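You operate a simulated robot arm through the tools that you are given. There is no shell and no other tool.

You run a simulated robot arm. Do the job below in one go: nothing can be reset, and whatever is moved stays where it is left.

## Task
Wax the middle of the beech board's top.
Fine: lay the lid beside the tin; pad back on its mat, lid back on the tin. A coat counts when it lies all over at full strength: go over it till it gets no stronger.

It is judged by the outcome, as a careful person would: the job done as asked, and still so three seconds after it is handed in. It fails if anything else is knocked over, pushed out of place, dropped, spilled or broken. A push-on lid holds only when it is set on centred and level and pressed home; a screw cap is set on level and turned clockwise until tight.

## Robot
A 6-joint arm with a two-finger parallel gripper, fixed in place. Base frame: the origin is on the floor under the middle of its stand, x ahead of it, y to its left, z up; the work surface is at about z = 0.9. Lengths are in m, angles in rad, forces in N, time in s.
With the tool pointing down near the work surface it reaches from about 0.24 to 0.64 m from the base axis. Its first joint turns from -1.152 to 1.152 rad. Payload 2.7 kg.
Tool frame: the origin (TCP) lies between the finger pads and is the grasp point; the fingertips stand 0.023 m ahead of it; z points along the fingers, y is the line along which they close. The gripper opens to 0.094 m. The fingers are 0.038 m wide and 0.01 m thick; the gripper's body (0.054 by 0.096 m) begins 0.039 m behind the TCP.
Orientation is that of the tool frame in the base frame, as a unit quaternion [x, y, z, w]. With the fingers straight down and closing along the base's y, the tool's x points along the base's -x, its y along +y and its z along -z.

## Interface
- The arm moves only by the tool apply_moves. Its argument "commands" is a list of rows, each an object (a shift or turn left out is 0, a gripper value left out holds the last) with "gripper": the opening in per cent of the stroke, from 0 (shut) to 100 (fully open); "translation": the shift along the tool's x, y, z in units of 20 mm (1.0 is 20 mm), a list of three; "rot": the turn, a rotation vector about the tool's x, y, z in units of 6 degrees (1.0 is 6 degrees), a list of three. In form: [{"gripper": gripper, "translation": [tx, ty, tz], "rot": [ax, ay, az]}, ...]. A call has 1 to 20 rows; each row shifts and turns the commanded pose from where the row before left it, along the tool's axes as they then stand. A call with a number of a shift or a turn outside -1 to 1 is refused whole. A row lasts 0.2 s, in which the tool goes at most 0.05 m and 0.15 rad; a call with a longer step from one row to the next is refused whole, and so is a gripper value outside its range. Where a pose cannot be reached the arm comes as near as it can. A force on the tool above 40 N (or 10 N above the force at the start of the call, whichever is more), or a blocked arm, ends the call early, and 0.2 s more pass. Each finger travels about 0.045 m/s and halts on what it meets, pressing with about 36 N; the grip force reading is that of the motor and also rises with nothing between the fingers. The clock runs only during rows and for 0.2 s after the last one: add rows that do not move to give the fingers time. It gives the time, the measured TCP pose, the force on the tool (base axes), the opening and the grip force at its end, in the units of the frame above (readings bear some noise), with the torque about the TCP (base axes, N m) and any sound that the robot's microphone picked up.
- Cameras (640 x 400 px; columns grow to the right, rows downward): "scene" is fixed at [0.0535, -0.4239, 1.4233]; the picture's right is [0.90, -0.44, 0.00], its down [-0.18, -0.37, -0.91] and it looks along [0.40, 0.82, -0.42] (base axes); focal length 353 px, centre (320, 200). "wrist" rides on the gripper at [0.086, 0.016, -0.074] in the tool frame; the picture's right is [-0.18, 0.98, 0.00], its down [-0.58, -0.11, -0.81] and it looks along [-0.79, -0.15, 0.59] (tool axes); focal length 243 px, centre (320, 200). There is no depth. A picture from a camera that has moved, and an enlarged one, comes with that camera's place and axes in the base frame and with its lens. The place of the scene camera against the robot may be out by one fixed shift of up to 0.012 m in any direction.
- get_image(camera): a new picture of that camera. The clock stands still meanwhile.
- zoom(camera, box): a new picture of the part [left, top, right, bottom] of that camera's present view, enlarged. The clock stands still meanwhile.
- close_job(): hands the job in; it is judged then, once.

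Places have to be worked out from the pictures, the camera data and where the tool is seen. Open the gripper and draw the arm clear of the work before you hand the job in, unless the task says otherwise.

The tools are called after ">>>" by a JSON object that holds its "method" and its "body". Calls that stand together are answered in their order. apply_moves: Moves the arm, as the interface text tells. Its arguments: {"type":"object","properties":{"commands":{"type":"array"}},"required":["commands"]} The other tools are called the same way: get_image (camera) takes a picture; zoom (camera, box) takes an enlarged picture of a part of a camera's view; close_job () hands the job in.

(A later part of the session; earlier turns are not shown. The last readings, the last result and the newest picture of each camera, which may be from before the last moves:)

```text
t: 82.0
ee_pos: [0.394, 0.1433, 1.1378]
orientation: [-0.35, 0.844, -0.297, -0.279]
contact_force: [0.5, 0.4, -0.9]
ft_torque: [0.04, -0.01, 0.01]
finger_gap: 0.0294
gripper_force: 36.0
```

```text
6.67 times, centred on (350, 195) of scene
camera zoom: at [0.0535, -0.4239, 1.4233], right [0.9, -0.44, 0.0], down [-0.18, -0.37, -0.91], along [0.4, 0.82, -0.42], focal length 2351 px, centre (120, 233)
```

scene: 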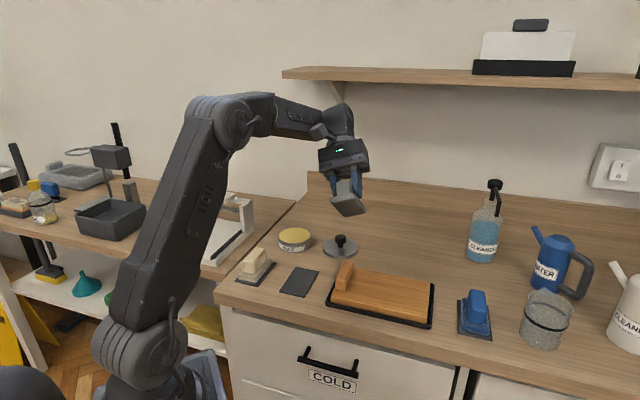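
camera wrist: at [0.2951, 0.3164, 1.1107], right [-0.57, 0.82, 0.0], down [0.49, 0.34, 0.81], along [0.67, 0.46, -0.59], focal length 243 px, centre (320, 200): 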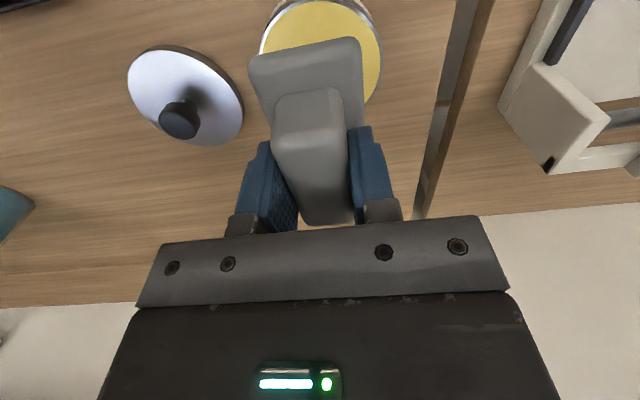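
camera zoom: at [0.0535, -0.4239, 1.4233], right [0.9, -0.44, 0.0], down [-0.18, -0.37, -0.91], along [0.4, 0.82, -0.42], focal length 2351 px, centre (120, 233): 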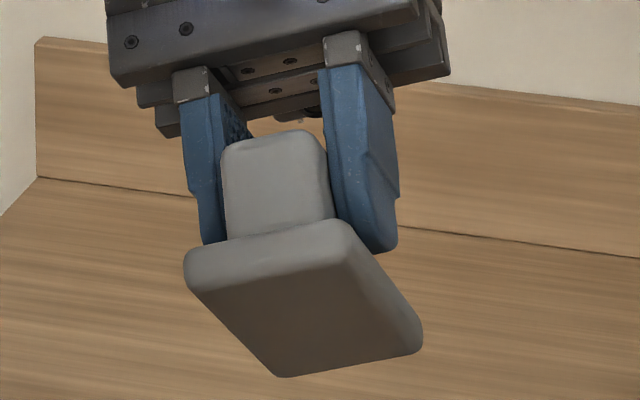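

No wax shows on the face again. One quick check on the board with this well-centred load: I straighten, go back over the middle and do two passes.

>>> {"method": "apply_moves", "body": {"commands": [{"rot": [-0.41, -0.91, 0]}, {"rot": [-0.41, -0.91, 0]}, {"rot": [-0.41, -0.91, 0]}, {"rot": [-0.41, -0.91, 0]}, {"rot": [-0.41, -0.91, 0]}, {"rot": [-0.41, -0.91, 0]}, {"rot": [-0.41, -0.91, 0]}, {"rot": [-0.41, -0.91, 0]}, {"translation": [0, -0.971, 0]}, {"translation": [0, -0.971, 0]}, {"translation": [0, -0.971, 0]}, {"translation": [0, -0.971, 0]}, {"translation": [0, -0.971, 0]}, {"translation": [0, -0.971, 0]}, {}]}}

>>> {"method": "apply_moves", "body": {"commands": [{"translation": [0, 0, 1]}, {"translation": [0, 0, 1]}, {"translation": [0, 0, 1]}, {"translation": [0, 0, 1]}, {"translation": [0, 0, 1]}, {"translation": [0, 0, 1]}, {"translation": [0, 0, 1]}, {"translation": [0, 0, 1]}, {}]}}

```text
t: 85.2
ee_pos: [0.4769, 0.0612, 1.1377]
orientation: [-0.383, 0.924, 0.001, 0.0]
contact_force: [0.5, 0.4, -0.9]
ft_torque: [-0.03, 0.02, -0.02]
finger_gap: 0.0294
gripper_force: 35.8
```

```text
t: 87.2
ee_pos: [0.4764, 0.0599, 0.9784]
orientation: [-0.383, 0.924, 0.0, 0.0]
contact_force: [0.4, -0.6, 0.0]
ft_torque: [-0.01, -0.03, -0.02]
finger_gap: 0.0292
gripper_force: 36.1
```

>>> {"method": "apply_moves", "body": {"commands": [{"translation": [0, 0, 0.4]}, {"translation": [0, 0, 0.15]}, {"translation": [0, 0, 0.1]}, {"translation": [0, 0.7, 0]}, {"translation": [0, 0.7, 0]}, {"translation": [0, 0.7, 0]}, {"translation": [0, 0.7, 0]}, {"translation": [0, 0.7, 0]}, {"translation": [0, -0.7, 0]}, {"translation": [0, -0.7, 0]}, {"translation": [0, -0.7, 0]}, {"translation": [0, -0.7, 0]}, {"translation": [0, -0.7, 0]}, {"translation": [0, 0.7, 0]}, {"translation": [0, 0.7, 0]}, {"translation": [0, 0.7, 0]}, {"translation": [0, 0.7, 0]}, {"translation": [0, 0.7, 0]}, {}]}}

>>> {"method": "zoom", "body": {"camera": "scene", "box": [320, 230, 440, 330]}}

>>> {"method": "zoom", "body": {"camera": "scene", "box": [370, 270, 430, 315]}}

```text
t: 89.4
ee_pos: [0.4432, 0.0974, 0.9654]
orientation: [-0.386, 0.923, 0.002, 0.001]
contact_force: [0.4, 0.1, 2.1]
ft_torque: [-0.04, -0.11, -0.02]
finger_gap: 0.0291
gripper_force: 35.7
stopped in row 10: the force on the tool passed its limit at 41 N (the readings are from after the stop); the commanded pose is now the measured one
```

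```text
4.00 times, centred on (380, 280) of scene
camera zoom: at [0.0534, -0.4239, 1.4233], right [0.9, -0.44, 0.0], down [-0.18, -0.37, -0.91], along [0.4, 0.82, -0.42], focal length 1411 px, centre (80, -120)
```

zoom: 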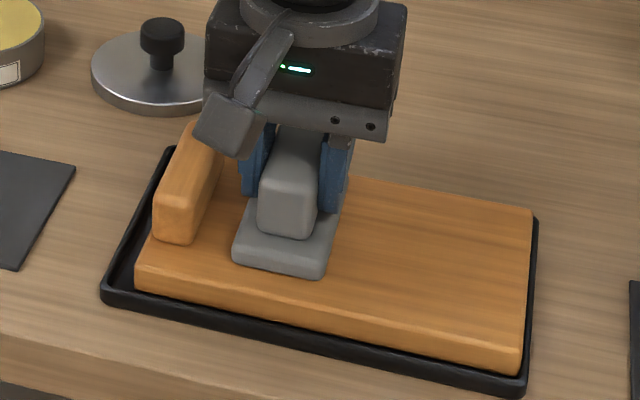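

```text
8.89 times, centred on (400, 292) of scene
camera zoom: at [0.0534, -0.4239, 1.4233], right [0.9, -0.44, 0.0], down [-0.18, -0.37, -0.91], along [0.4, 0.82, -0.42], focal length 3135 px, centre (-391, -622)
```

zoom: 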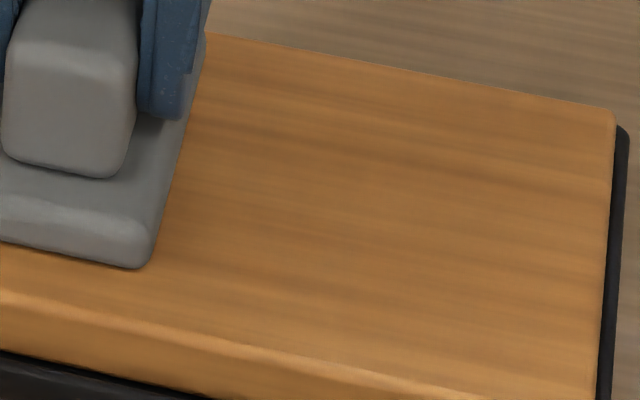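

The board slid to the tray's other end and the middle still shows no coat, so the grey pad is not carrying wax. I'll put it back on its mat and try the beige one: lift and carry back to (0.315, 0.209).

>>> {"method": "apply_moves", "body": {"commands": [{"translation": [0, 0, -0.5]}, {"translation": [0, 0, -1]}, {"translation": [0, 0, -1]}, {"translation": [0, 0, -1]}, {"translation": [0.063, 0.941, 0]}, {"translation": [0.063, 0.941, 0]}, {"translation": [0.063, 0.941, 0]}, {"translation": [0.063, 0.941, 0]}, {"translation": [0.063, 0.941, 0]}, {"translation": [0.063, 0.941, 0]}, {"translation": [0.063, 0.941, 0]}, {"translation": [0.063, 0.941, 0]}, {"translation": [0.063, 0.941, 0]}, {}, {}]}}

>>> {"method": "get_image", "body": {"camera": "wrist"}}

>>> {"method": "zoom", "body": {"camera": "scene", "box": [230, 200, 450, 330]}}

```text
t: 92.6
ee_pos: [0.3139, 0.2073, 1.0351]
orientation: [-0.385, 0.923, 0.002, 0.0]
contact_force: [-0.4, -0.1, -0.9]
ft_torque: [0.01, 0.0, -0.01]
finger_gap: 0.0294
gripper_force: 35.9
```

```text
taken
camera wrist: at [0.2426, 0.1567, 1.1104], right [-0.57, 0.82, 0.0], down [0.49, 0.33, 0.81], along [0.66, 0.46, -0.59], focal length 243 px, centre (320, 200)
```

wrist: 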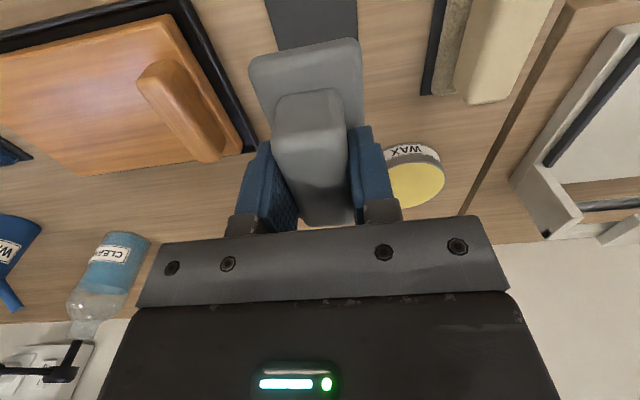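

```text
2.91 times, centred on (340, 265) of scene
camera zoom: at [0.0535, -0.4239, 1.4233], right [0.9, -0.44, 0.0], down [-0.18, -0.37, -0.91], along [0.4, 0.82, -0.42], focal length 1026 px, centre (262, 11)
```

zoom: 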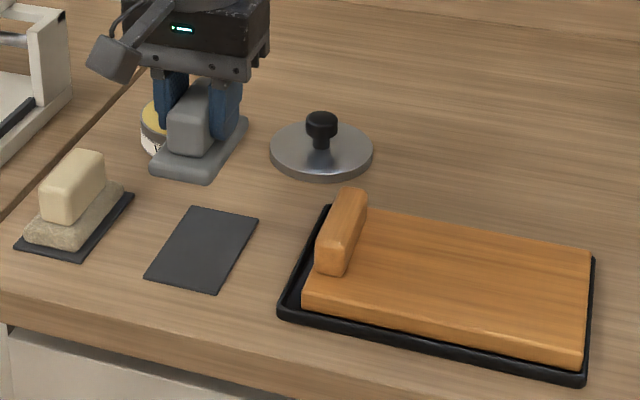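

Aligned above the empty mat; lowering with a 1.7 mm correction and then easing down to contact.

>>> {"method": "apply_moves", "body": {"commands": [{"translation": [-0.085, 0, 1]}, {"translation": [0, 0, 1]}, {"translation": [0, 0, 1]}, {"translation": [0, 0, 1]}, {"translation": [0, 0, 0.2]}, {"translation": [0, 0, 0.1]}, {}]}}

```text
t: 94.2
ee_pos: [0.3146, 0.2095, 0.9487]
orientation: [-0.385, 0.923, 0.002, 0.0]
contact_force: [0.6, -0.4, -0.6]
ft_torque: [0.0, 0.0, 0.0]
finger_gap: 0.0292
gripper_force: 35.9
```

>>> {"method": "apply_moves", "body": {"commands": [{"translation": [0, 0, 0.06]}, {}, {"translation": [0, 0, 0.05]}, {}]}}

>>> {"method": "zoom", "body": {"camera": "scene", "box": [230, 220, 350, 310]}}

```text
t: 95.2
ee_pos: [0.3155, 0.2097, 0.9468]
orientation: [-0.385, 0.923, 0.002, 0.0]
contact_force: [0.3, -0.4, -0.9]
ft_torque: [0.01, 0.01, -0.04]
finger_gap: 0.029
gripper_force: 35.8
```

```text
4.44 times, centred on (290, 265) of scene
camera zoom: at [0.0535, -0.4239, 1.4233], right [0.9, -0.44, 0.0], down [-0.18, -0.37, -0.91], along [0.4, 0.82, -0.42], focal length 1568 px, centre (453, -89)
```

zoom: 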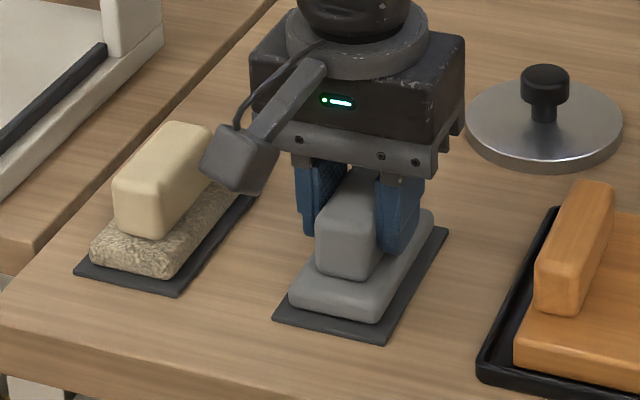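

Nearly down; 1 mm more and then release.

>>> {"method": "apply_moves", "body": {"commands": [{"translation": [0, 0, 0.05]}, {}, {}]}}

```text
t: 96.0
ee_pos: [0.3147, 0.2092, 0.9466]
orientation: [-0.385, 0.923, 0.002, 0.001]
contact_force: [-3.5, -0.9, 10.4]
ft_torque: [-0.14, -0.11, 0.02]
finger_gap: 0.0291
gripper_force: 35.9
```

Down on the mat (10 N). Opening and rising clear.

>>> {"method": "apply_moves", "body": {"commands": [{"translation": [0, 0, -0.03]}, {"gripper": 70}, {}, {}, {}, {"translation": [0, 0, -0.5]}, {"translation": [0, 0, -1]}, {"translation": [0, 0, -1]}, {"translation": [0, 0, -1]}, {"translation": [0, 0, -1]}, {"translation": [0, 0, -1]}, {}]}}

>>> {"method": "zoom", "body": {"camera": "scene", "box": [230, 220, 350, 310]}}

>>> {"method": "get_image", "body": {"camera": "wrist"}}

```text
t: 98.6
ee_pos: [0.3147, 0.2093, 1.0547]
orientation: [-0.385, 0.923, 0.002, 0.0]
contact_force: [0.0, 0.3, -0.1]
ft_torque: [-0.02, -0.01, 0.01]
finger_gap: 0.066
gripper_force: 0.0
```

```text
4.44 times, centred on (290, 265) of scene
camera zoom: at [0.0535, -0.4239, 1.4233], right [0.9, -0.44, 0.0], down [-0.18, -0.37, -0.91], along [0.4, 0.82, -0.42], focal length 1568 px, centre (453, -89)
```

zoom: 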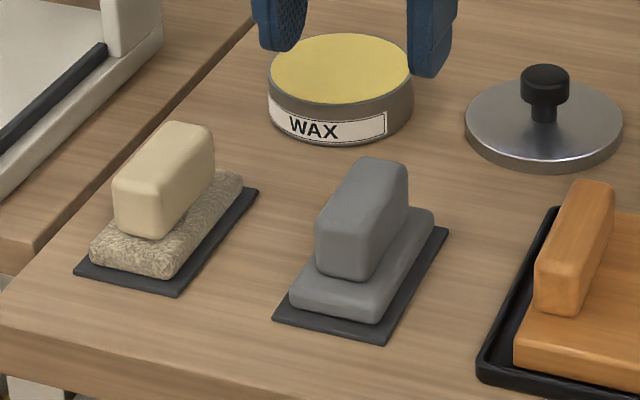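

```text
taken
camera wrist: at [0.2428, 0.1582, 1.1303], right [-0.57, 0.82, 0.0], down [0.49, 0.33, 0.81], along [0.66, 0.46, -0.59], focal length 243 px, centre (320, 200)
```

wrist: 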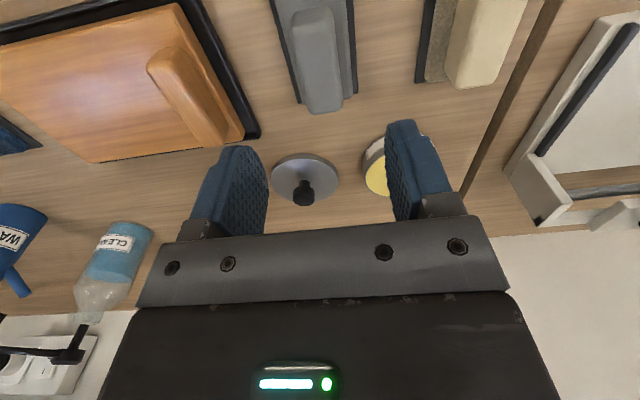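

Grey pad is neatly back on its mat. From the earlier wrist view the beige handle is at about (0.2335, 0.2895), same 45° orientation; moving above it.

>>> {"method": "apply_moves", "body": {"commands": [{"translation": [0, 0.951, 0]}, {"translation": [0, 0.951, 0]}, {"translation": [0, 0.951, 0]}, {"translation": [0, 0.951, 0]}, {"translation": [0, 0.951, 0]}, {"translation": [0, 0.951, 0]}, {}]}}

>>> {"method": "get_image", "body": {"camera": "wrist"}}

>>> {"method": "zoom", "body": {"camera": "wrist", "box": [230, 0, 430, 130]}}

>>> {"method": "get_image", "body": {"camera": "scene"}}

```text
t: 100.2
ee_pos: [0.2352, 0.2878, 1.0565]
orientation: [-0.384, 0.923, 0.002, 0.001]
contact_force: [0.1, 0.8, -0.2]
ft_torque: [-0.01, 0.0, -0.04]
finger_gap: 0.0657
gripper_force: 0.0
```

```text
taken
camera wrist: at [0.1625, 0.2375, 1.1324], right [-0.57, 0.82, 0.0], down [0.49, 0.33, 0.81], along [0.66, 0.46, -0.59], focal length 243 px, centre (320, 200)
```

wrist: 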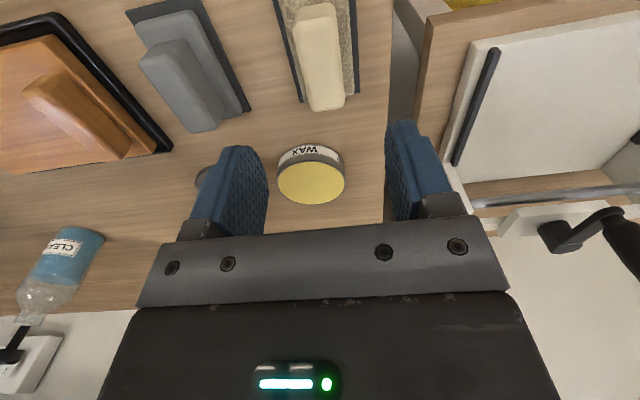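

```text
3.08 times, centred on (330, 65) of wrist
camera zoom: at [0.1625, 0.2375, 1.1324], right [-0.57, 0.82, 0.0], down [0.49, 0.33, 0.81], along [0.66, 0.46, -0.59], focal length 746 px, centre (289, 615)
```

zoom: 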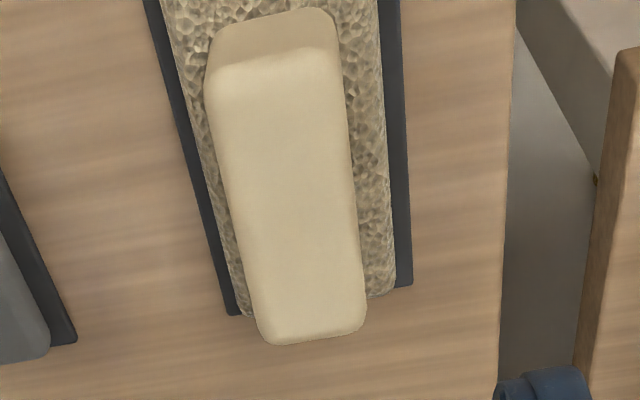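

```text
taken
```

scene: 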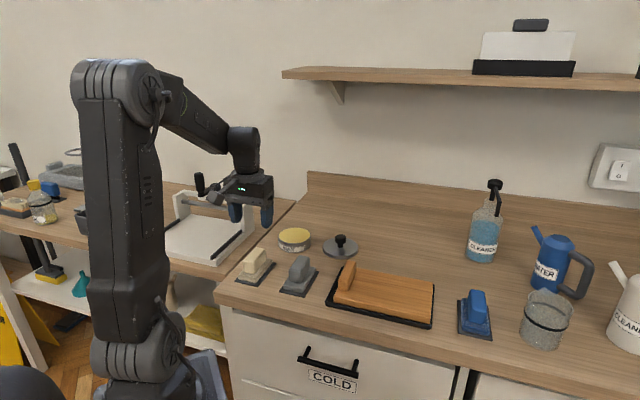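

The beige handle is centred within 2 mm of the tool. I descend to z≈0.9465 and close on it.

>>> {"method": "apply_moves", "body": {"commands": [{"translation": [0, 0.08, 1]}, {"translation": [0, 0, 1]}, {"translation": [0, 0, 1]}, {"translation": [0, 0, 1]}, {"translation": [0, 0, 1]}, {"translation": [0, 0, 0.5]}, {}, {"gripper": 0}, {}, {}, {}, {}, {}]}}

>>> {"method": "zoom", "body": {"camera": "scene", "box": [220, 190, 340, 300]}}

```text
t: 103.0
ee_pos: [0.2342, 0.29, 0.9473]
orientation: [-0.386, 0.923, 0.001, 0.0]
contact_force: [0.1, 0.0, 0.3]
ft_torque: [0.0, 0.01, -0.02]
finger_gap: 0.029
gripper_force: 35.6
```

```text
3.64 times, centred on (280, 245) of scene
camera zoom: at [0.0535, -0.4239, 1.4233], right [0.9, -0.44, 0.0], down [-0.18, -0.37, -0.91], along [0.4, 0.82, -0.42], focal length 1282 px, centre (466, 36)
```

zoom: 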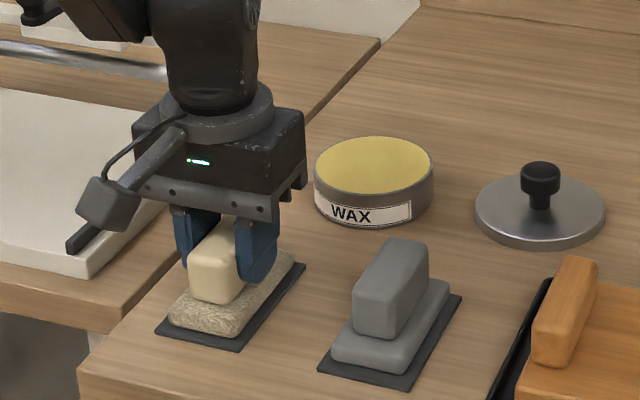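

Held (gap 29 mm). I lift it and carry it to the inspection spot, tilting it first to see its face before it touches the wax.

>>> {"method": "apply_moves", "body": {"commands": [{"translation": [0, 0, -0.5]}, {"translation": [0, 0, -0.5]}, {"translation": [0, 0, -1]}, {"translation": [0, 0, -1]}, {"translation": [0, 0, -1]}, {"translation": [0, 0, -1]}, {"translation": [-0.038, -0.987, -0.4]}, {"translation": [-0.038, -0.987, -0.4]}, {"translation": [-0.038, -0.987, -0.4]}, {"translation": [-0.038, -0.987, -0.4]}, {"translation": [-0.038, -0.987, -0.4]}, {"translation": [-0.038, -0.987, -0.4]}, {"translation": [-0.038, -0.987, -0.4]}, {"translation": [-0.038, -0.987, -0.4]}, {"translation": [-0.038, -0.987, -0.4]}, {"translation": [-0.038, -0.987, -0.4]}, {"translation": [-0.038, -0.987, -0.4]}, {}]}}

>>> {"method": "apply_moves", "body": {"commands": [{"rot": [0.41, 0.91, 0]}, {"rot": [0.41, 0.91, 0]}, {"rot": [0.41, 0.91, 0]}, {"rot": [0.41, 0.91, 0]}, {"rot": [0.41, 0.91, 0]}, {"rot": [0.41, 0.91, 0]}, {"rot": [0.41, 0.91, 0]}, {"rot": [0.41, 0.91, 0]}, {}]}}

>>> {"method": "zoom", "body": {"camera": "scene", "box": [315, 165, 385, 225]}}

>>> {"method": "zoom", "body": {"camera": "scene", "box": [225, 210, 345, 310]}}

```text
t: 106.8
ee_pos: [0.3932, 0.143, 1.1329]
orientation: [-0.385, 0.923, 0.002, 0.001]
contact_force: [-0.2, 1.1, -0.8]
ft_torque: [0.01, 0.0, 0.01]
finger_gap: 0.0292
gripper_force: 36.2
```

```text
t: 108.8
ee_pos: [0.394, 0.1428, 1.1351]
orientation: [-0.352, 0.844, -0.295, -0.277]
contact_force: [-0.2, 0.2, -1.3]
ft_torque: [0.01, -0.01, -0.01]
finger_gap: 0.0291
gripper_force: 36.0
```

```text
6.67 times, centred on (350, 195) of scene
camera zoom: at [0.0535, -0.4239, 1.4233], right [0.9, -0.44, 0.0], down [-0.18, -0.37, -0.91], along [0.4, 0.82, -0.42], focal length 2351 px, centre (120, 233)
```

zoom: 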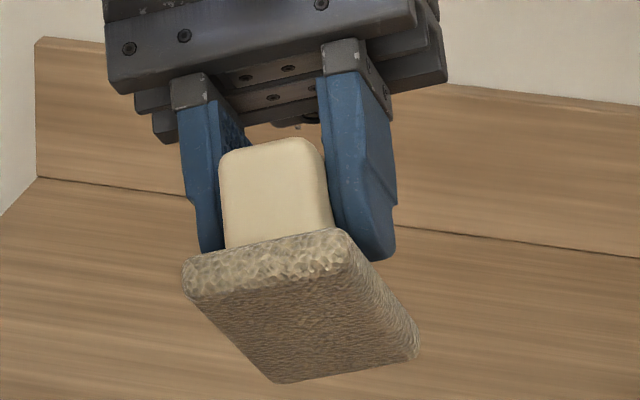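

```text
4.00 times, centred on (285, 260) of scene
camera zoom: at [0.0535, -0.4239, 1.4233], right [0.9, -0.44, 0.0], down [-0.18, -0.37, -0.91], along [0.4, 0.82, -0.42], focal length 1411 px, centre (460, -40)
```

zoom: 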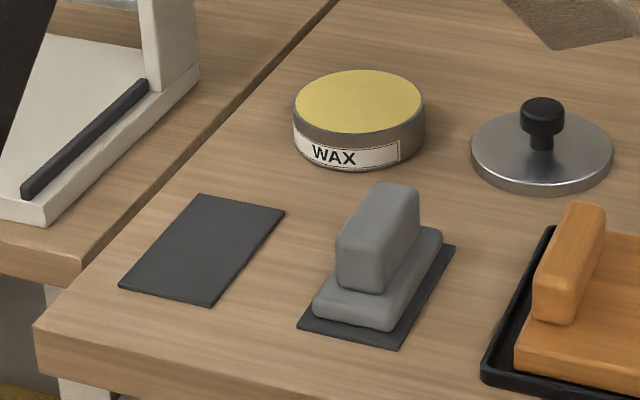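

The beige face is a clean fleece-like nap. I straighten the tool and go dip it in the wax.

>>> {"method": "apply_moves", "body": {"commands": [{"rot": [-0.41, -0.91, 0]}, {"rot": [-0.41, -0.91, 0]}, {"rot": [-0.41, -0.91, 0]}, {"rot": [-0.41, -0.91, 0]}, {"rot": [-0.41, -0.91, 0]}, {"rot": [-0.41, -0.91, 0]}, {"rot": [-0.41, -0.91, 0]}, {"rot": [-0.41, -0.91, 0]}, {"translation": [-0.797, 0.976, 0]}, {"translation": [-0.797, 0.976, 0]}, {"translation": [-0.797, 0.976, 0]}, {"translation": [-0.797, 0.976, 0]}, {"translation": [-0.797, 0.976, 0]}, {"translation": [-0.797, 0.976, 0]}, {"translation": [-0.797, 0.976, 0]}, {"translation": [-0.797, 0.976, 0]}, {"translation": [-0.797, 0.976, 0]}, {}]}}

>>> {"method": "apply_moves", "body": {"commands": [{"translation": [0, 0, 1]}, {"translation": [0, 0, 1]}, {"translation": [0, 0, 1]}, {"translation": [0, 0, 1]}, {"translation": [0, 0, 1]}, {"translation": [0, 0, 1]}, {"translation": [0, 0, 1]}, {"translation": [0, 0, 0.4]}, {}]}}

>>> {"method": "zoom", "body": {"camera": "scene", "box": [260, 200, 330, 260]}}

```text
t: 112.6
ee_pos: [0.3695, 0.3676, 1.1358]
orientation: [-0.385, 0.923, 0.002, -0.001]
contact_force: [-0.7, -0.7, -0.5]
ft_torque: [-0.03, -0.03, 0.01]
finger_gap: 0.0291
gripper_force: 35.8
```

```text
t: 114.6
ee_pos: [0.3693, 0.3684, 0.9856]
orientation: [-0.385, 0.923, 0.003, 0.001]
contact_force: [0.1, -0.1, -0.6]
ft_torque: [-0.05, -0.02, -0.02]
finger_gap: 0.029
gripper_force: 35.8
```

```text
6.67 times, centred on (295, 230) of scene
camera zoom: at [0.0535, -0.4239, 1.4233], right [0.9, -0.44, 0.0], down [-0.18, -0.37, -0.91], along [0.4, 0.82, -0.42], focal length 2351 px, centre (487, 0)
```

zoom: 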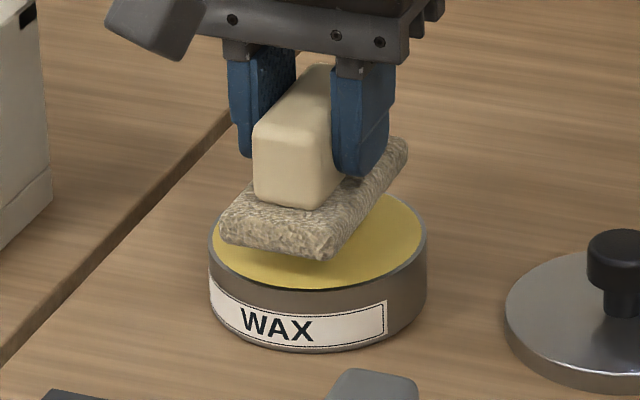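

Centred above the wax; lowering to contact and pressing moderately.

>>> {"method": "apply_moves", "body": {"commands": [{"translation": [0, 0, 0.4]}, {"translation": [0, 0, 0.1]}, {"translation": [0, 0, 0.08]}, {}]}}

```text
t: 115.6
ee_pos: [0.3691, 0.3702, 0.9743]
orientation: [-0.385, 0.923, 0.002, 0.0]
contact_force: [0.6, 0.0, -0.4]
ft_torque: [-0.04, 0.0, -0.04]
finger_gap: 0.0292
gripper_force: 35.8
```

>>> {"method": "apply_moves", "body": {"commands": [{"translation": [0, 0, 0.08]}, {}, {"translation": [0, 0, 0.08]}, {}]}}

>>> {"method": "zoom", "body": {"camera": "scene", "box": [260, 200, 330, 260]}}

```text
t: 116.6
ee_pos: [0.3695, 0.3685, 0.9729]
orientation: [-0.385, 0.923, 0.002, 0.0]
contact_force: [-0.1, -1.5, 3.4]
ft_torque: [-0.1, -0.06, -0.03]
finger_gap: 0.0294
gripper_force: 35.8
```

```text
6.67 times, centred on (295, 230) of scene
camera zoom: at [0.0534, -0.4239, 1.4233], right [0.9, -0.44, 0.0], down [-0.18, -0.37, -0.91], along [0.4, 0.82, -0.42], focal length 2351 px, centre (487, 0)
```

zoom: 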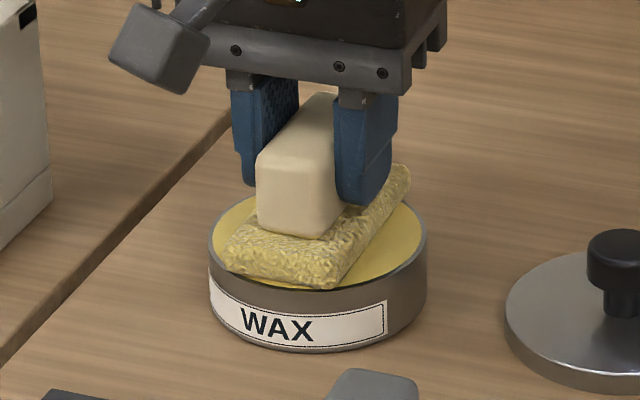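

The beige pad turned yellow on touching the wax, so it is the one that takes it. I hold a moment more for a full load, then lift and carry it to the board.

>>> {"method": "apply_moves", "body": {"commands": [{"translation": [0, 0, 0.04]}, {}, {}, {}, {"translation": [0, 0, -0.25]}, {"translation": [0, 0, -1]}, {"translation": [0, 0, -1]}, {"translation": [0, 0, -1]}, {"translation": [0, 0, -1]}, {}]}}

>>> {"method": "zoom", "body": {"camera": "scene", "box": [250, 170, 340, 260]}}

```text
t: 118.8
ee_pos: [0.3682, 0.369, 1.0576]
orientation: [-0.385, 0.923, 0.002, 0.0]
contact_force: [0.4, -0.3, -1.3]
ft_torque: [0.0, 0.03, -0.01]
finger_gap: 0.029
gripper_force: 36.7
```

```text
4.44 times, centred on (295, 215) of scene
camera zoom: at [0.0535, -0.4239, 1.4233], right [0.9, -0.44, 0.0], down [-0.18, -0.37, -0.91], along [0.4, 0.82, -0.42], focal length 1568 px, centre (431, 133)
```

zoom: 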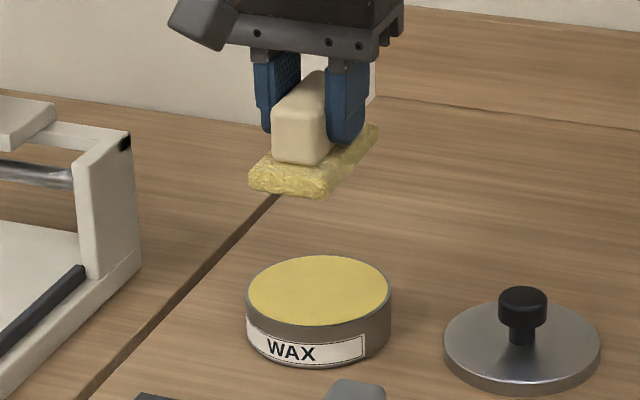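

The pad is clearly loaded with wax and the tin is in place. I carry it to the board (now resting at the right end of its tray, centre ≈ (0.459, 0.077)).

>>> {"method": "apply_moves", "body": {"commands": [{"translation": [0.48, -0.997, 0]}, {"translation": [0.48, -0.997, 0]}, {"translation": [0.48, -0.997, 0]}, {"translation": [0.48, -0.997, 0]}, {"translation": [0.48, -0.997, 0]}, {"translation": [0.48, -0.997, 0]}, {"translation": [0.48, -0.997, 0]}, {"translation": [0.48, -0.997, 0]}, {"translation": [0.48, -0.997, 0]}, {"translation": [0.48, -0.997, 0]}, {"translation": [0.48, -0.997, 0]}, {"translation": [0.48, -0.997, 0]}, {"translation": [0.48, -0.997, 0]}, {"translation": [0.48, -0.997, 0]}, {"translation": [0.48, -0.997, 0]}, {}]}}

>>> {"method": "apply_moves", "body": {"commands": [{"translation": [0, 0, 1]}, {"translation": [0, 0, 1]}, {"translation": [0, 0, 1]}, {"translation": [0, 0, 1]}, {}]}}

>>> {"method": "zoom", "body": {"camera": "scene", "box": [320, 230, 440, 330]}}

```text
t: 122.2
ee_pos: [0.4793, 0.0561, 1.0559]
orientation: [-0.385, 0.923, 0.002, 0.0]
contact_force: [0.5, -0.6, -0.8]
ft_torque: [0.0, 0.04, -0.01]
finger_gap: 0.0291
gripper_force: 36.1
```

```text
t: 123.4
ee_pos: [0.4806, 0.0557, 0.9749]
orientation: [-0.385, 0.923, 0.002, 0.0]
contact_force: [0.0, -0.2, -0.6]
ft_torque: [-0.02, -0.01, -0.03]
finger_gap: 0.0293
gripper_force: 36.1
```

```text
4.00 times, centred on (380, 280) of scene
camera zoom: at [0.0535, -0.4239, 1.4233], right [0.9, -0.44, 0.0], down [-0.18, -0.37, -0.91], along [0.4, 0.82, -0.42], focal length 1411 px, centre (80, -120)
```

zoom: 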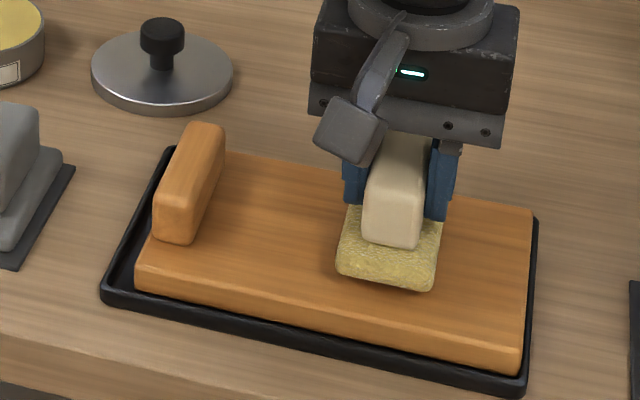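

Lowering onto the board in small steps.

>>> {"method": "apply_moves", "body": {"commands": [{"translation": [0, 0, 0.35]}, {"translation": [0, 0, 0.1]}, {"translation": [0, 0, 0.1]}, {}]}}

```text
t: 124.4
ee_pos: [0.48, 0.0581, 0.9653]
orientation: [-0.385, 0.923, 0.002, 0.001]
contact_force: [-3.7, -0.5, 12.4]
ft_torque: [-0.06, 0.06, -0.04]
finger_gap: 0.0291
gripper_force: 35.7
```

Contact 12 N. I ease off a touch and stroke slowly from −30 mm to +30 mm along the board.

>>> {"method": "apply_moves", "body": {"commands": [{"translation": [0, 0.5, -0.03]}, {"translation": [0, 0.5, 0]}, {"translation": [0, 0.5, 0]}, {"translation": [0, 0.5, 0]}, {"translation": [0, 0.5, 0]}, {"translation": [0, 0.5, 0]}, {}]}}

>>> {"method": "zoom", "body": {"camera": "scene", "box": [320, 230, 440, 330]}}

```text
t: 126.0
ee_pos: [0.4356, 0.0976, 0.9656]
orientation: [-0.385, 0.923, 0.002, 0.0]
contact_force: [4.4, -3.2, 11.0]
ft_torque: [0.01, -0.26, -0.02]
finger_gap: 0.0294
gripper_force: 36.3
```

```text
4.00 times, centred on (380, 280) of scene
camera zoom: at [0.0534, -0.424, 1.4233], right [0.9, -0.44, 0.0], down [-0.18, -0.37, -0.91], along [0.4, 0.82, -0.42], focal length 1411 px, centre (80, -120)
```

zoom: 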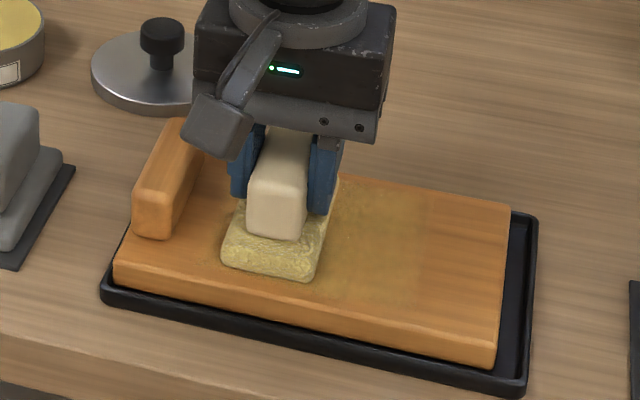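

A yellowish coat is now visible where the pad has passed (board slid to the tray's left stop again). I continue full-length back-and-forth strokes across the middle.

>>> {"method": "apply_moves", "body": {"commands": [{"translation": [0, 0.68, 0]}, {"translation": [0, -0.607, 0]}, {"translation": [0, -0.607, 0]}, {"translation": [0, -0.607, 0]}, {"translation": [0, -0.607, 0]}, {"translation": [0, -0.607, 0]}, {"translation": [0, -0.607, 0]}, {"translation": [0, -0.607, 0]}, {"translation": [0, 0.607, 0]}, {"translation": [0, 0.607, 0]}, {"translation": [0, 0.607, 0]}, {"translation": [0, 0.607, 0]}, {"translation": [0, 0.607, 0]}, {"translation": [0, 0.607, 0]}, {"translation": [0, 0.607, 0]}, {}]}}

>>> {"method": "zoom", "body": {"camera": "scene", "box": [320, 230, 440, 330]}}

```text
t: 129.4
ee_pos: [0.4275, 0.1078, 0.9647]
orientation: [-0.385, 0.923, 0.002, 0.001]
contact_force: [6.0, -4.5, 16.8]
ft_torque: [-0.19, -0.16, 0.03]
finger_gap: 0.0293
gripper_force: 35.8
```

```text
4.00 times, centred on (380, 280) of scene
camera zoom: at [0.0534, -0.424, 1.4233], right [0.9, -0.44, 0.0], down [-0.18, -0.37, -0.91], along [0.4, 0.82, -0.42], focal length 1411 px, centre (80, -120)
```

zoom: 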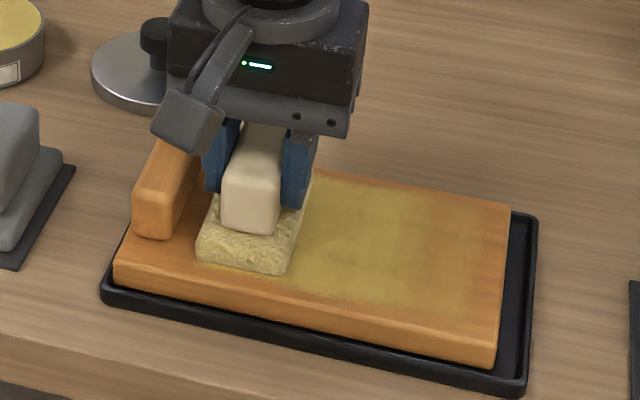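

The coat is building and the pad is paling as it gives up wax. More passes over the middle, slightly shorter to the right.

>>> {"method": "apply_moves", "body": {"commands": [{"translation": [0, -0.583, 0]}, {"translation": [0, -0.583, 0]}, {"translation": [0, -0.583, 0]}, {"translation": [0, -0.583, 0]}, {"translation": [0, -0.583, 0]}, {"translation": [0, -0.583, 0]}, {"translation": [0.3, 0.583, 0]}, {"translation": [0, 0.583, 0]}, {"translation": [0, 0.583, 0]}, {"translation": [0, 0.583, 0]}, {"translation": [0, 0.583, 0]}, {"translation": [0, 0.583, 0]}, {"translation": [-0.6, -0.583, 0]}, {"translation": [0, -0.583, 0]}, {"translation": [0, -0.583, 0]}, {"translation": [0, -0.583, 0]}, {"translation": [0, -0.583, 0]}, {"translation": [0, -0.583, 0]}, {"translation": [0.3, 0, 0]}, {}]}}

>>> {"method": "zoom", "body": {"camera": "scene", "box": [320, 230, 440, 330]}}

```text
t: 133.6
ee_pos: [0.4776, 0.0591, 0.9643]
orientation: [-0.386, 0.923, 0.002, 0.001]
contact_force: [5.6, 1.7, 11.5]
ft_torque: [-0.05, -0.18, 0.0]
finger_gap: 0.0292
gripper_force: 36.4
```

```text
4.00 times, centred on (380, 280) of scene
camera zoom: at [0.0535, -0.4239, 1.4233], right [0.9, -0.44, 0.0], down [-0.18, -0.37, -0.91], along [0.4, 0.82, -0.42], focal length 1411 px, centre (80, -120)
```

zoom: 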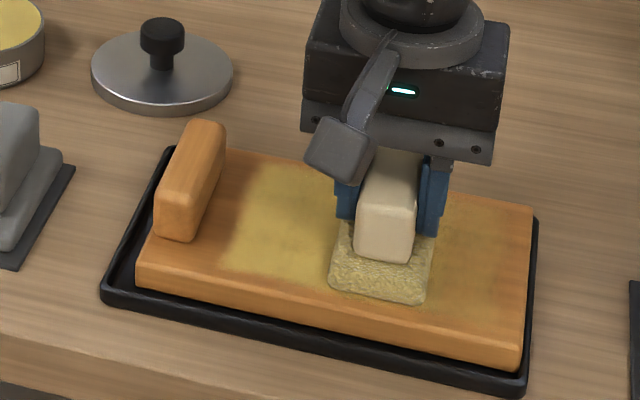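

The coat is strengthening. I lift off and look at the whole board for coverage.

>>> {"method": "apply_moves", "body": {"commands": [{"translation": [0, 0, -0.5]}, {"translation": [0, 0, -1]}, {"translation": [0, 0, -1]}, {"translation": [0, 0, -1]}, {"translation": [0, -0.5, -1]}, {"translation": [0.3, -1, -1]}, {"translation": [0.3, -1, 0]}, {"translation": [0.3, -1, 0]}, {}]}}

>>> {"method": "zoom", "body": {"camera": "scene", "box": [320, 230, 440, 330]}}

>>> {"method": "get_image", "body": {"camera": "wrist"}}

```text
t: 135.6
ee_pos: [0.5132, -0.0041, 1.0734]
orientation: [-0.386, 0.923, 0.003, -0.001]
contact_force: [-0.5, 0.2, -0.1]
ft_torque: [0.02, -0.02, 0.0]
finger_gap: 0.0291
gripper_force: 36.0
```

```text
4.00 times, centred on (380, 280) of scene
camera zoom: at [0.0535, -0.4239, 1.4233], right [0.9, -0.44, 0.0], down [-0.18, -0.37, -0.91], along [0.4, 0.82, -0.42], focal length 1411 px, centre (80, -120)
```

zoom: 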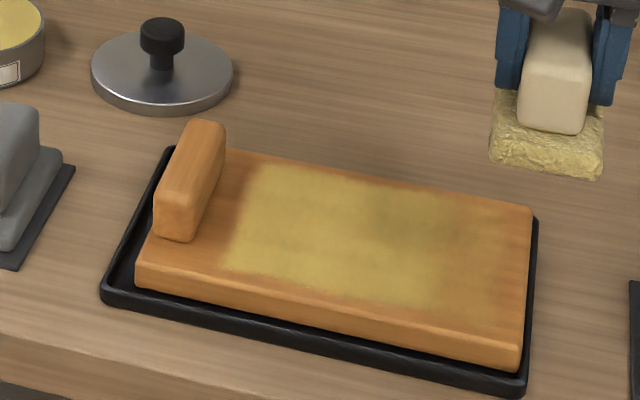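

```text
taken
camera wrist: at [0.4418, -0.0554, 1.1481], right [-0.57, 0.82, 0.0], down [0.49, 0.33, 0.81], along [0.66, 0.46, -0.59], focal length 243 px, centre (320, 200)
```

wrist: 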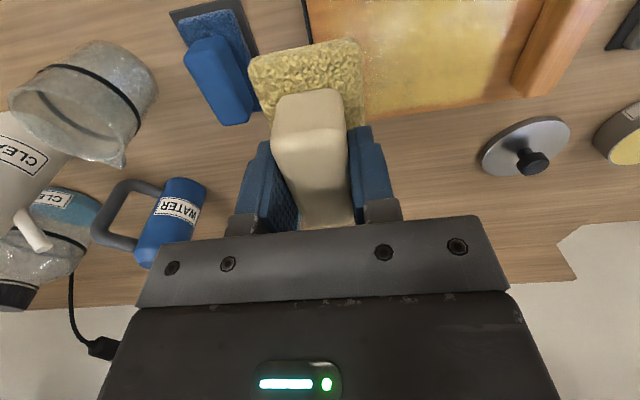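

The coat covers the middle, somewhat weaker toward the right. Zooming to judge evenness.

>>> {"method": "zoom", "body": {"camera": "scene", "box": [345, 258, 425, 318]}}

>>> {"method": "zoom", "body": {"camera": "wrist", "box": [300, 0, 560, 140]}}

```text
6.67 times, centred on (385, 288) of scene
camera zoom: at [0.0535, -0.4239, 1.4233], right [0.9, -0.44, 0.0], down [-0.18, -0.37, -0.91], along [0.4, 0.82, -0.42], focal length 2351 px, centre (-113, -387)
```

zoom: 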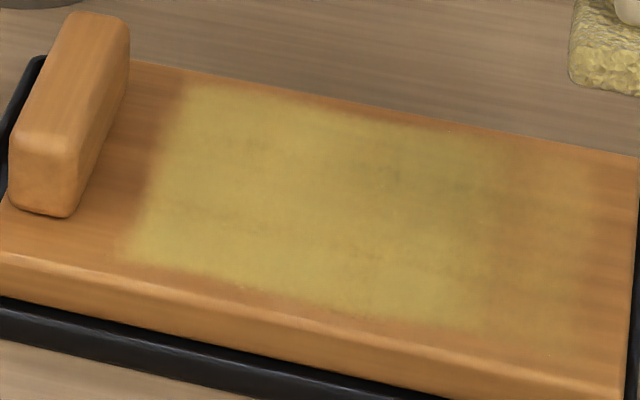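

```text
2.46 times, centred on (430, 70) of wrist
camera zoom: at [0.4418, -0.0554, 1.1481], right [-0.57, 0.82, 0.0], down [0.49, 0.33, 0.81], along [0.66, 0.46, -0.59], focal length 597 px, centre (49, 520)
```

zoom: 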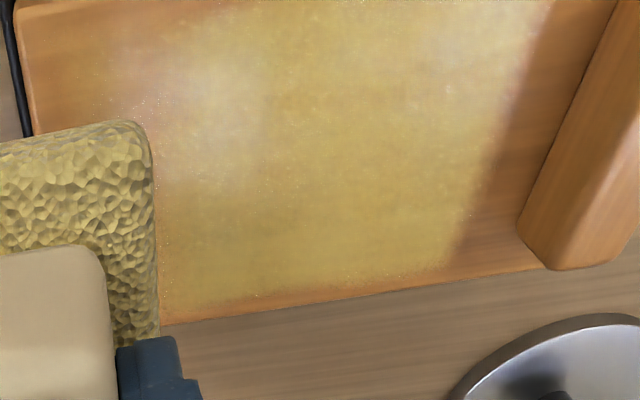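

The coat is good in the centre-left, weaker on the right part. I reload the pad at the tin and go over it again until it stops getting stronger.

>>> {"method": "apply_moves", "body": {"commands": [{"translation": [-0.4295, 0.9589, 0]}, {"translation": [-0.4295, 0.9589, 0]}, {"translation": [-0.4295, 0.9589, 0]}, {"translation": [-0.4295, 0.9589, 0]}, {"translation": [-0.4295, 0.9589, 0]}, {"translation": [-0.4295, 0.9589, 0]}, {"translation": [-0.4295, 0.9589, 0]}, {"translation": [-0.4295, 0.9589, 0]}, {"translation": [-0.4295, 0.9589, 0]}, {"translation": [-0.4295, 0.9589, 0]}, {"translation": [-0.4295, 0.9589, 0]}, {"translation": [-0.4295, 0.9589, 0]}, {"translation": [-0.4295, 0.9589, 0]}, {"translation": [-0.4295, 0.9589, 0]}, {"translation": [-0.4295, 0.9589, 0]}, {"translation": [-0.4295, 0.9589, 0]}, {"translation": [-0.4295, 0.9589, 0]}, {"translation": [-0.4295, 0.9589, 0]}, {"translation": [-0.4295, 0.9589, 0]}, {}]}}

>>> {"method": "apply_moves", "body": {"commands": [{"translation": [0, 0, 1]}, {"translation": [0, 0, 1]}, {"translation": [0, 0, 1]}, {"translation": [0, 0, 1]}, {"translation": [0, 0, 0.6]}, {}]}}

```text
t: 139.8
ee_pos: [0.3699, 0.371, 1.0759]
orientation: [-0.384, 0.923, 0.002, 0.0]
contact_force: [0.7, 0.4, -0.1]
ft_torque: [0.02, -0.02, 0.0]
finger_gap: 0.0293
gripper_force: 36.1
```

```text
t: 141.2
ee_pos: [0.3716, 0.3707, 0.9851]
orientation: [-0.385, 0.923, 0.002, 0.0]
contact_force: [0.6, 0.6, -1.6]
ft_torque: [0.0, 0.0, -0.01]
finger_gap: 0.0292
gripper_force: 36.1
```

Correcting 3 mm back and pressing into the wax.

>>> {"method": "apply_moves", "body": {"commands": [{"translation": [0.14, 0, 0.2]}, {"translation": [0, 0, 0.25]}, {"translation": [0, 0, 0.1]}, {"translation": [0, 0, 0.1]}, {}, {}, {}]}}

>>> {"method": "zoom", "body": {"camera": "scene", "box": [260, 200, 330, 260]}}

```text
t: 142.8
ee_pos: [0.369, 0.3681, 0.9741]
orientation: [-0.385, 0.923, 0.003, 0.002]
contact_force: [-1.9, -4.9, 23.0]
ft_torque: [-0.58, 0.18, -0.02]
finger_gap: 0.0292
gripper_force: 35.8
```

```text
6.67 times, centred on (295, 230) of scene
camera zoom: at [0.0532, -0.4243, 1.4232], right [0.9, -0.44, 0.0], down [-0.18, -0.37, -0.91], along [0.4, 0.82, -0.42], focal length 2351 px, centre (487, 0)
```

zoom: 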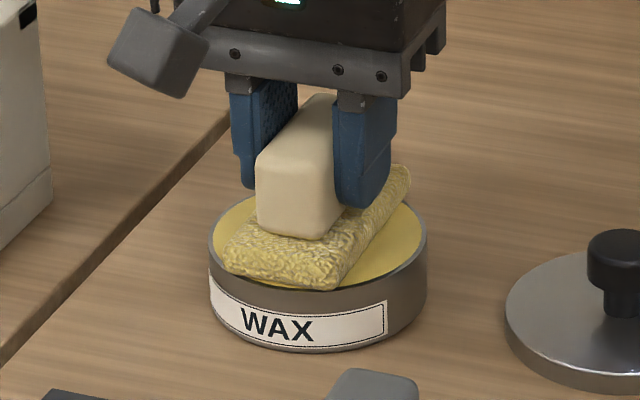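

Reloaded (bright yellow). Lifting and returning to the board.

>>> {"method": "apply_moves", "body": {"commands": [{"translation": [0, 0, -0.3]}, {"translation": [0, 0, -1]}, {"translation": [0, 0, -1]}, {"translation": [0, 0, -1]}, {"translation": [0, 0, -0.9]}, {"translation": [0.478, -0.981, 0]}, {"translation": [0.478, -0.981, 0]}, {"translation": [0.478, -0.981, 0]}, {"translation": [0.478, -0.981, 0]}, {"translation": [0.478, -0.981, 0]}, {"translation": [0.478, -0.981, 0]}, {"translation": [0.478, -0.981, 0]}, {"translation": [0.478, -0.981, 0]}, {"translation": [0.478, -0.981, 0]}, {"translation": [0.478, -0.981, 0]}, {"translation": [0.478, -0.981, 0]}, {"translation": [0.478, -0.981, 0]}, {"translation": [0.478, -0.981, 0]}, {"translation": [0.478, -0.981, 0]}, {"translation": [0.478, -0.981, 0]}]}}

>>> {"method": "apply_moves", "body": {"commands": [{}, {"translation": [0, 0, 1]}, {"translation": [0, 0, 1]}, {"translation": [0, 0, 1]}, {"translation": [0, 0, 0.8]}, {}]}}

```text
t: 147.0
ee_pos: [0.4759, 0.0576, 1.0544]
orientation: [-0.385, 0.923, 0.001, 0.0]
contact_force: [0.3, -0.4, -1.0]
ft_torque: [0.02, 0.02, 0.0]
finger_gap: 0.0292
gripper_force: 36.0
```

```text
t: 148.4
ee_pos: [0.4769, 0.0607, 0.9766]
orientation: [-0.385, 0.923, 0.002, 0.001]
contact_force: [-0.4, -0.4, -0.7]
ft_torque: [-0.02, -0.01, -0.01]
finger_gap: 0.0293
gripper_force: 36.0
```

>>> {"method": "apply_moves", "body": {"commands": [{"translation": [0, 0, 0.35]}, {"translation": [0, 0, 0.1]}, {"translation": [0, 0, 0.08]}, {}]}}

```text
t: 149.4
ee_pos: [0.4756, 0.0586, 0.9663]
orientation: [-0.385, 0.923, 0.001, 0.001]
contact_force: [0.8, 0.9, -0.7]
ft_torque: [0.0, 0.0, 0.01]
finger_gap: 0.0293
gripper_force: 36.5
```

>>> {"method": "apply_moves", "body": {"commands": [{"translation": [0, 0, 0.06]}, {"translation": [0, 0, 0.04]}, {}]}}

```text
t: 150.2
ee_pos: [0.4743, 0.0593, 0.9648]
orientation: [-0.386, 0.922, 0.002, 0.0]
contact_force: [0.6, 0.7, 0.1]
ft_torque: [0.03, 0.01, 0.0]
finger_gap: 0.0289
gripper_force: 36.1
```

>>> {"method": "apply_moves", "body": {"commands": [{"translation": [0, 0, 0.06]}, {}]}}

```text
t: 150.8
ee_pos: [0.4765, 0.0587, 0.9639]
orientation: [-0.385, 0.923, 0.002, 0.001]
contact_force: [-5.1, -1.5, 11.8]
ft_torque: [0.01, -0.1, -0.02]
finger_gap: 0.0292
gripper_force: 36.4
```

Contact 12 N. Three full passes with small width offsets for even coverage.

>>> {"method": "apply_moves", "body": {"commands": [{"translation": [0, 0.583, 0]}, {"translation": [0, 0.583, 0]}, {"translation": [0, 0.583, 0]}, {"translation": [0, 0.583, 0]}, {"translation": [0, 0.583, 0]}, {"translation": [0, 0.583, 0]}, {"translation": [0.4, -0.583, 0]}, {"translation": [0, -0.583, 0]}, {"translation": [0, -0.583, 0]}, {"translation": [0, -0.583, 0]}, {"translation": [0, -0.583, 0]}, {"translation": [0, -0.583, 0]}, {"translation": [-0.8, 0.583, 0]}, {"translation": [0, 0.583, 0]}, {"translation": [0, 0.583, 0]}, {"translation": [0, 0.583, 0]}, {"translation": [0, 0.583, 0]}, {"translation": [0, 0.583, 0]}, {"translation": [0.4, 0, 0]}, {}]}}

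>>> {"method": "zoom", "body": {"camera": "scene", "box": [320, 230, 440, 330]}}

```text
t: 155.0
ee_pos: [0.4251, 0.1091, 0.9643]
orientation: [-0.385, 0.923, 0.003, 0.0]
contact_force: [0.3, 8.2, 17.0]
ft_torque: [0.16, -0.05, 0.03]
finger_gap: 0.0296
gripper_force: 36.0
```

```text
4.00 times, centred on (380, 280) of scene
camera zoom: at [0.0533, -0.4237, 1.4234], right [0.9, -0.44, 0.0], down [-0.18, -0.37, -0.91], along [0.4, 0.82, -0.42], focal length 1411 px, centre (80, -120)
```

zoom: 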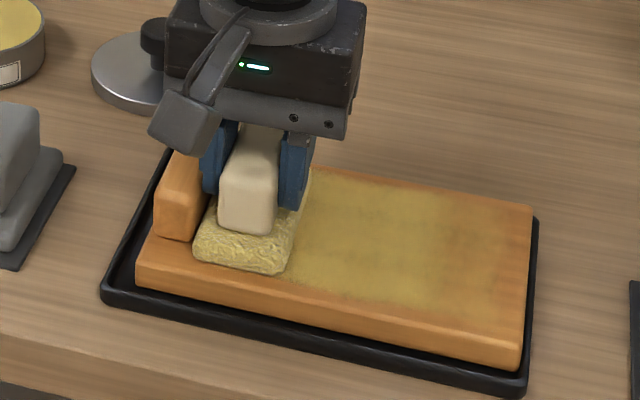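

The waxed board now stays still under the pad. The pad is close to the block, so I keep the left turn a bit shorter and continue passes.

>>> {"method": "apply_moves", "body": {"commands": [{"translation": [0, -0.6, 0]}, {"translation": [0, -0.6, 0]}, {"translation": [0, -0.6, 0]}, {"translation": [0, -0.6, 0]}, {"translation": [0, -0.6, 0]}, {"translation": [0, -0.6, 0]}, {"translation": [0, -0.6, 0]}, {"translation": [0.4, 0.6, 0]}, {"translation": [0, 0.6, 0]}, {"translation": [0, 0.6, 0]}, {"translation": [0, 0.6, 0]}, {"translation": [0, 0.6, 0]}, {"translation": [0, 0.6, 0]}, {"translation": [-0.8, -0.6, 0]}, {"translation": [0, -0.6, 0]}, {"translation": [0, -0.6, 0]}, {"translation": [0, -0.6, 0]}, {"translation": [0, -0.6, 0]}, {"translation": [0.4, -0.6, 0]}, {}]}}

>>> {"method": "apply_moves", "body": {"commands": [{"translation": [0, 0, -0.5]}, {"translation": [0, 0, -1]}, {"translation": [0, 0, -1]}, {"translation": [0, 0, -1]}, {"translation": [0, -0.5, -1]}, {"translation": [0.3, -1, -1]}, {"translation": [0.3, -1, 0]}, {"translation": [0.3, -1, 0]}, {}]}}

>>> {"method": "zoom", "body": {"camera": "scene", "box": [345, 258, 425, 318]}}

>>> {"method": "zoom", "body": {"camera": "scene", "box": [320, 230, 440, 330]}}

```text
t: 159.2
ee_pos: [0.4863, 0.048, 0.9653]
orientation: [-0.386, 0.922, 0.003, 0.002]
contact_force: [-0.4, 9.4, 20.8]
ft_torque: [0.25, -0.1, 0.02]
finger_gap: 0.0291
gripper_force: 36.2
```

```text
t: 161.2
ee_pos: [0.5241, -0.014, 1.0737]
orientation: [-0.385, 0.923, 0.002, -0.001]
contact_force: [0.8, 0.4, -0.4]
ft_torque: [-0.01, 0.03, 0.04]
finger_gap: 0.0291
gripper_force: 36.0
```

```text
6.67 times, centred on (385, 288) of scene
camera zoom: at [0.0535, -0.4239, 1.4233], right [0.9, -0.44, 0.0], down [-0.18, -0.37, -0.91], along [0.4, 0.82, -0.42], focal length 2351 px, centre (-113, -387)
```

zoom: 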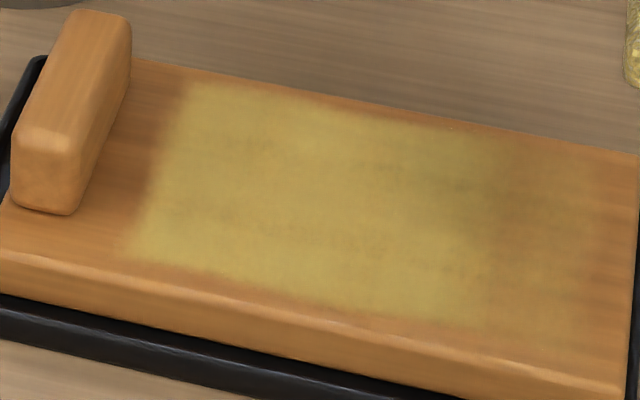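

```text
4.00 times, centred on (380, 280) of scene
camera zoom: at [0.0535, -0.4239, 1.4233], right [0.9, -0.44, 0.0], down [-0.18, -0.37, -0.91], along [0.4, 0.82, -0.42], focal length 1411 px, centre (80, -120)
```

zoom: 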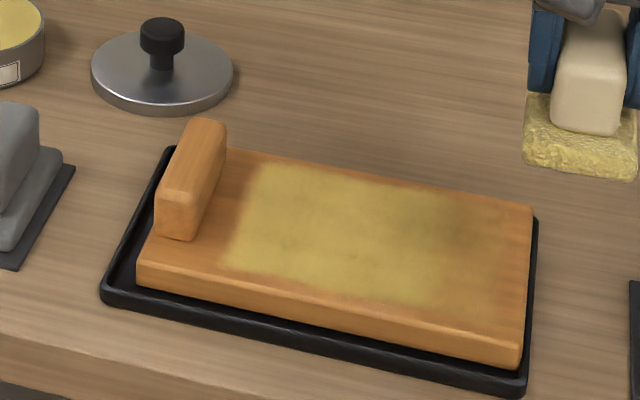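

The centre looks the same as before this round (saturated); the right part of the patch is a bit thinner. Checking from the wrist camera too.

>>> {"method": "zoom", "body": {"camera": "wrist", "box": [300, 0, 560, 140]}}

>>> {"method": "zoom", "body": {"camera": "scene", "box": [380, 265, 430, 310]}}

```text
2.46 times, centred on (430, 70) of wrist
camera zoom: at [0.4529, -0.065, 1.1488], right [-0.57, 0.82, 0.0], down [0.49, 0.33, 0.81], along [0.66, 0.46, -0.59], focal length 597 px, centre (49, 520)
```

zoom: 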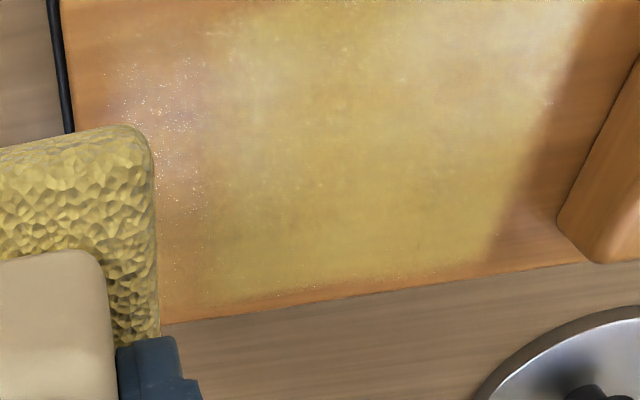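

```text
8.89 times, centred on (405, 288) of scene
camera zoom: at [0.0535, -0.4239, 1.4233], right [0.9, -0.44, 0.0], down [-0.18, -0.37, -0.91], along [0.4, 0.82, -0.42], focal length 3135 px, centre (-436, -578)
```

zoom: 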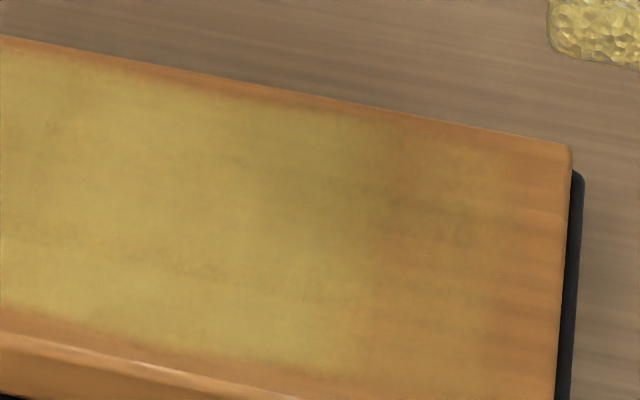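

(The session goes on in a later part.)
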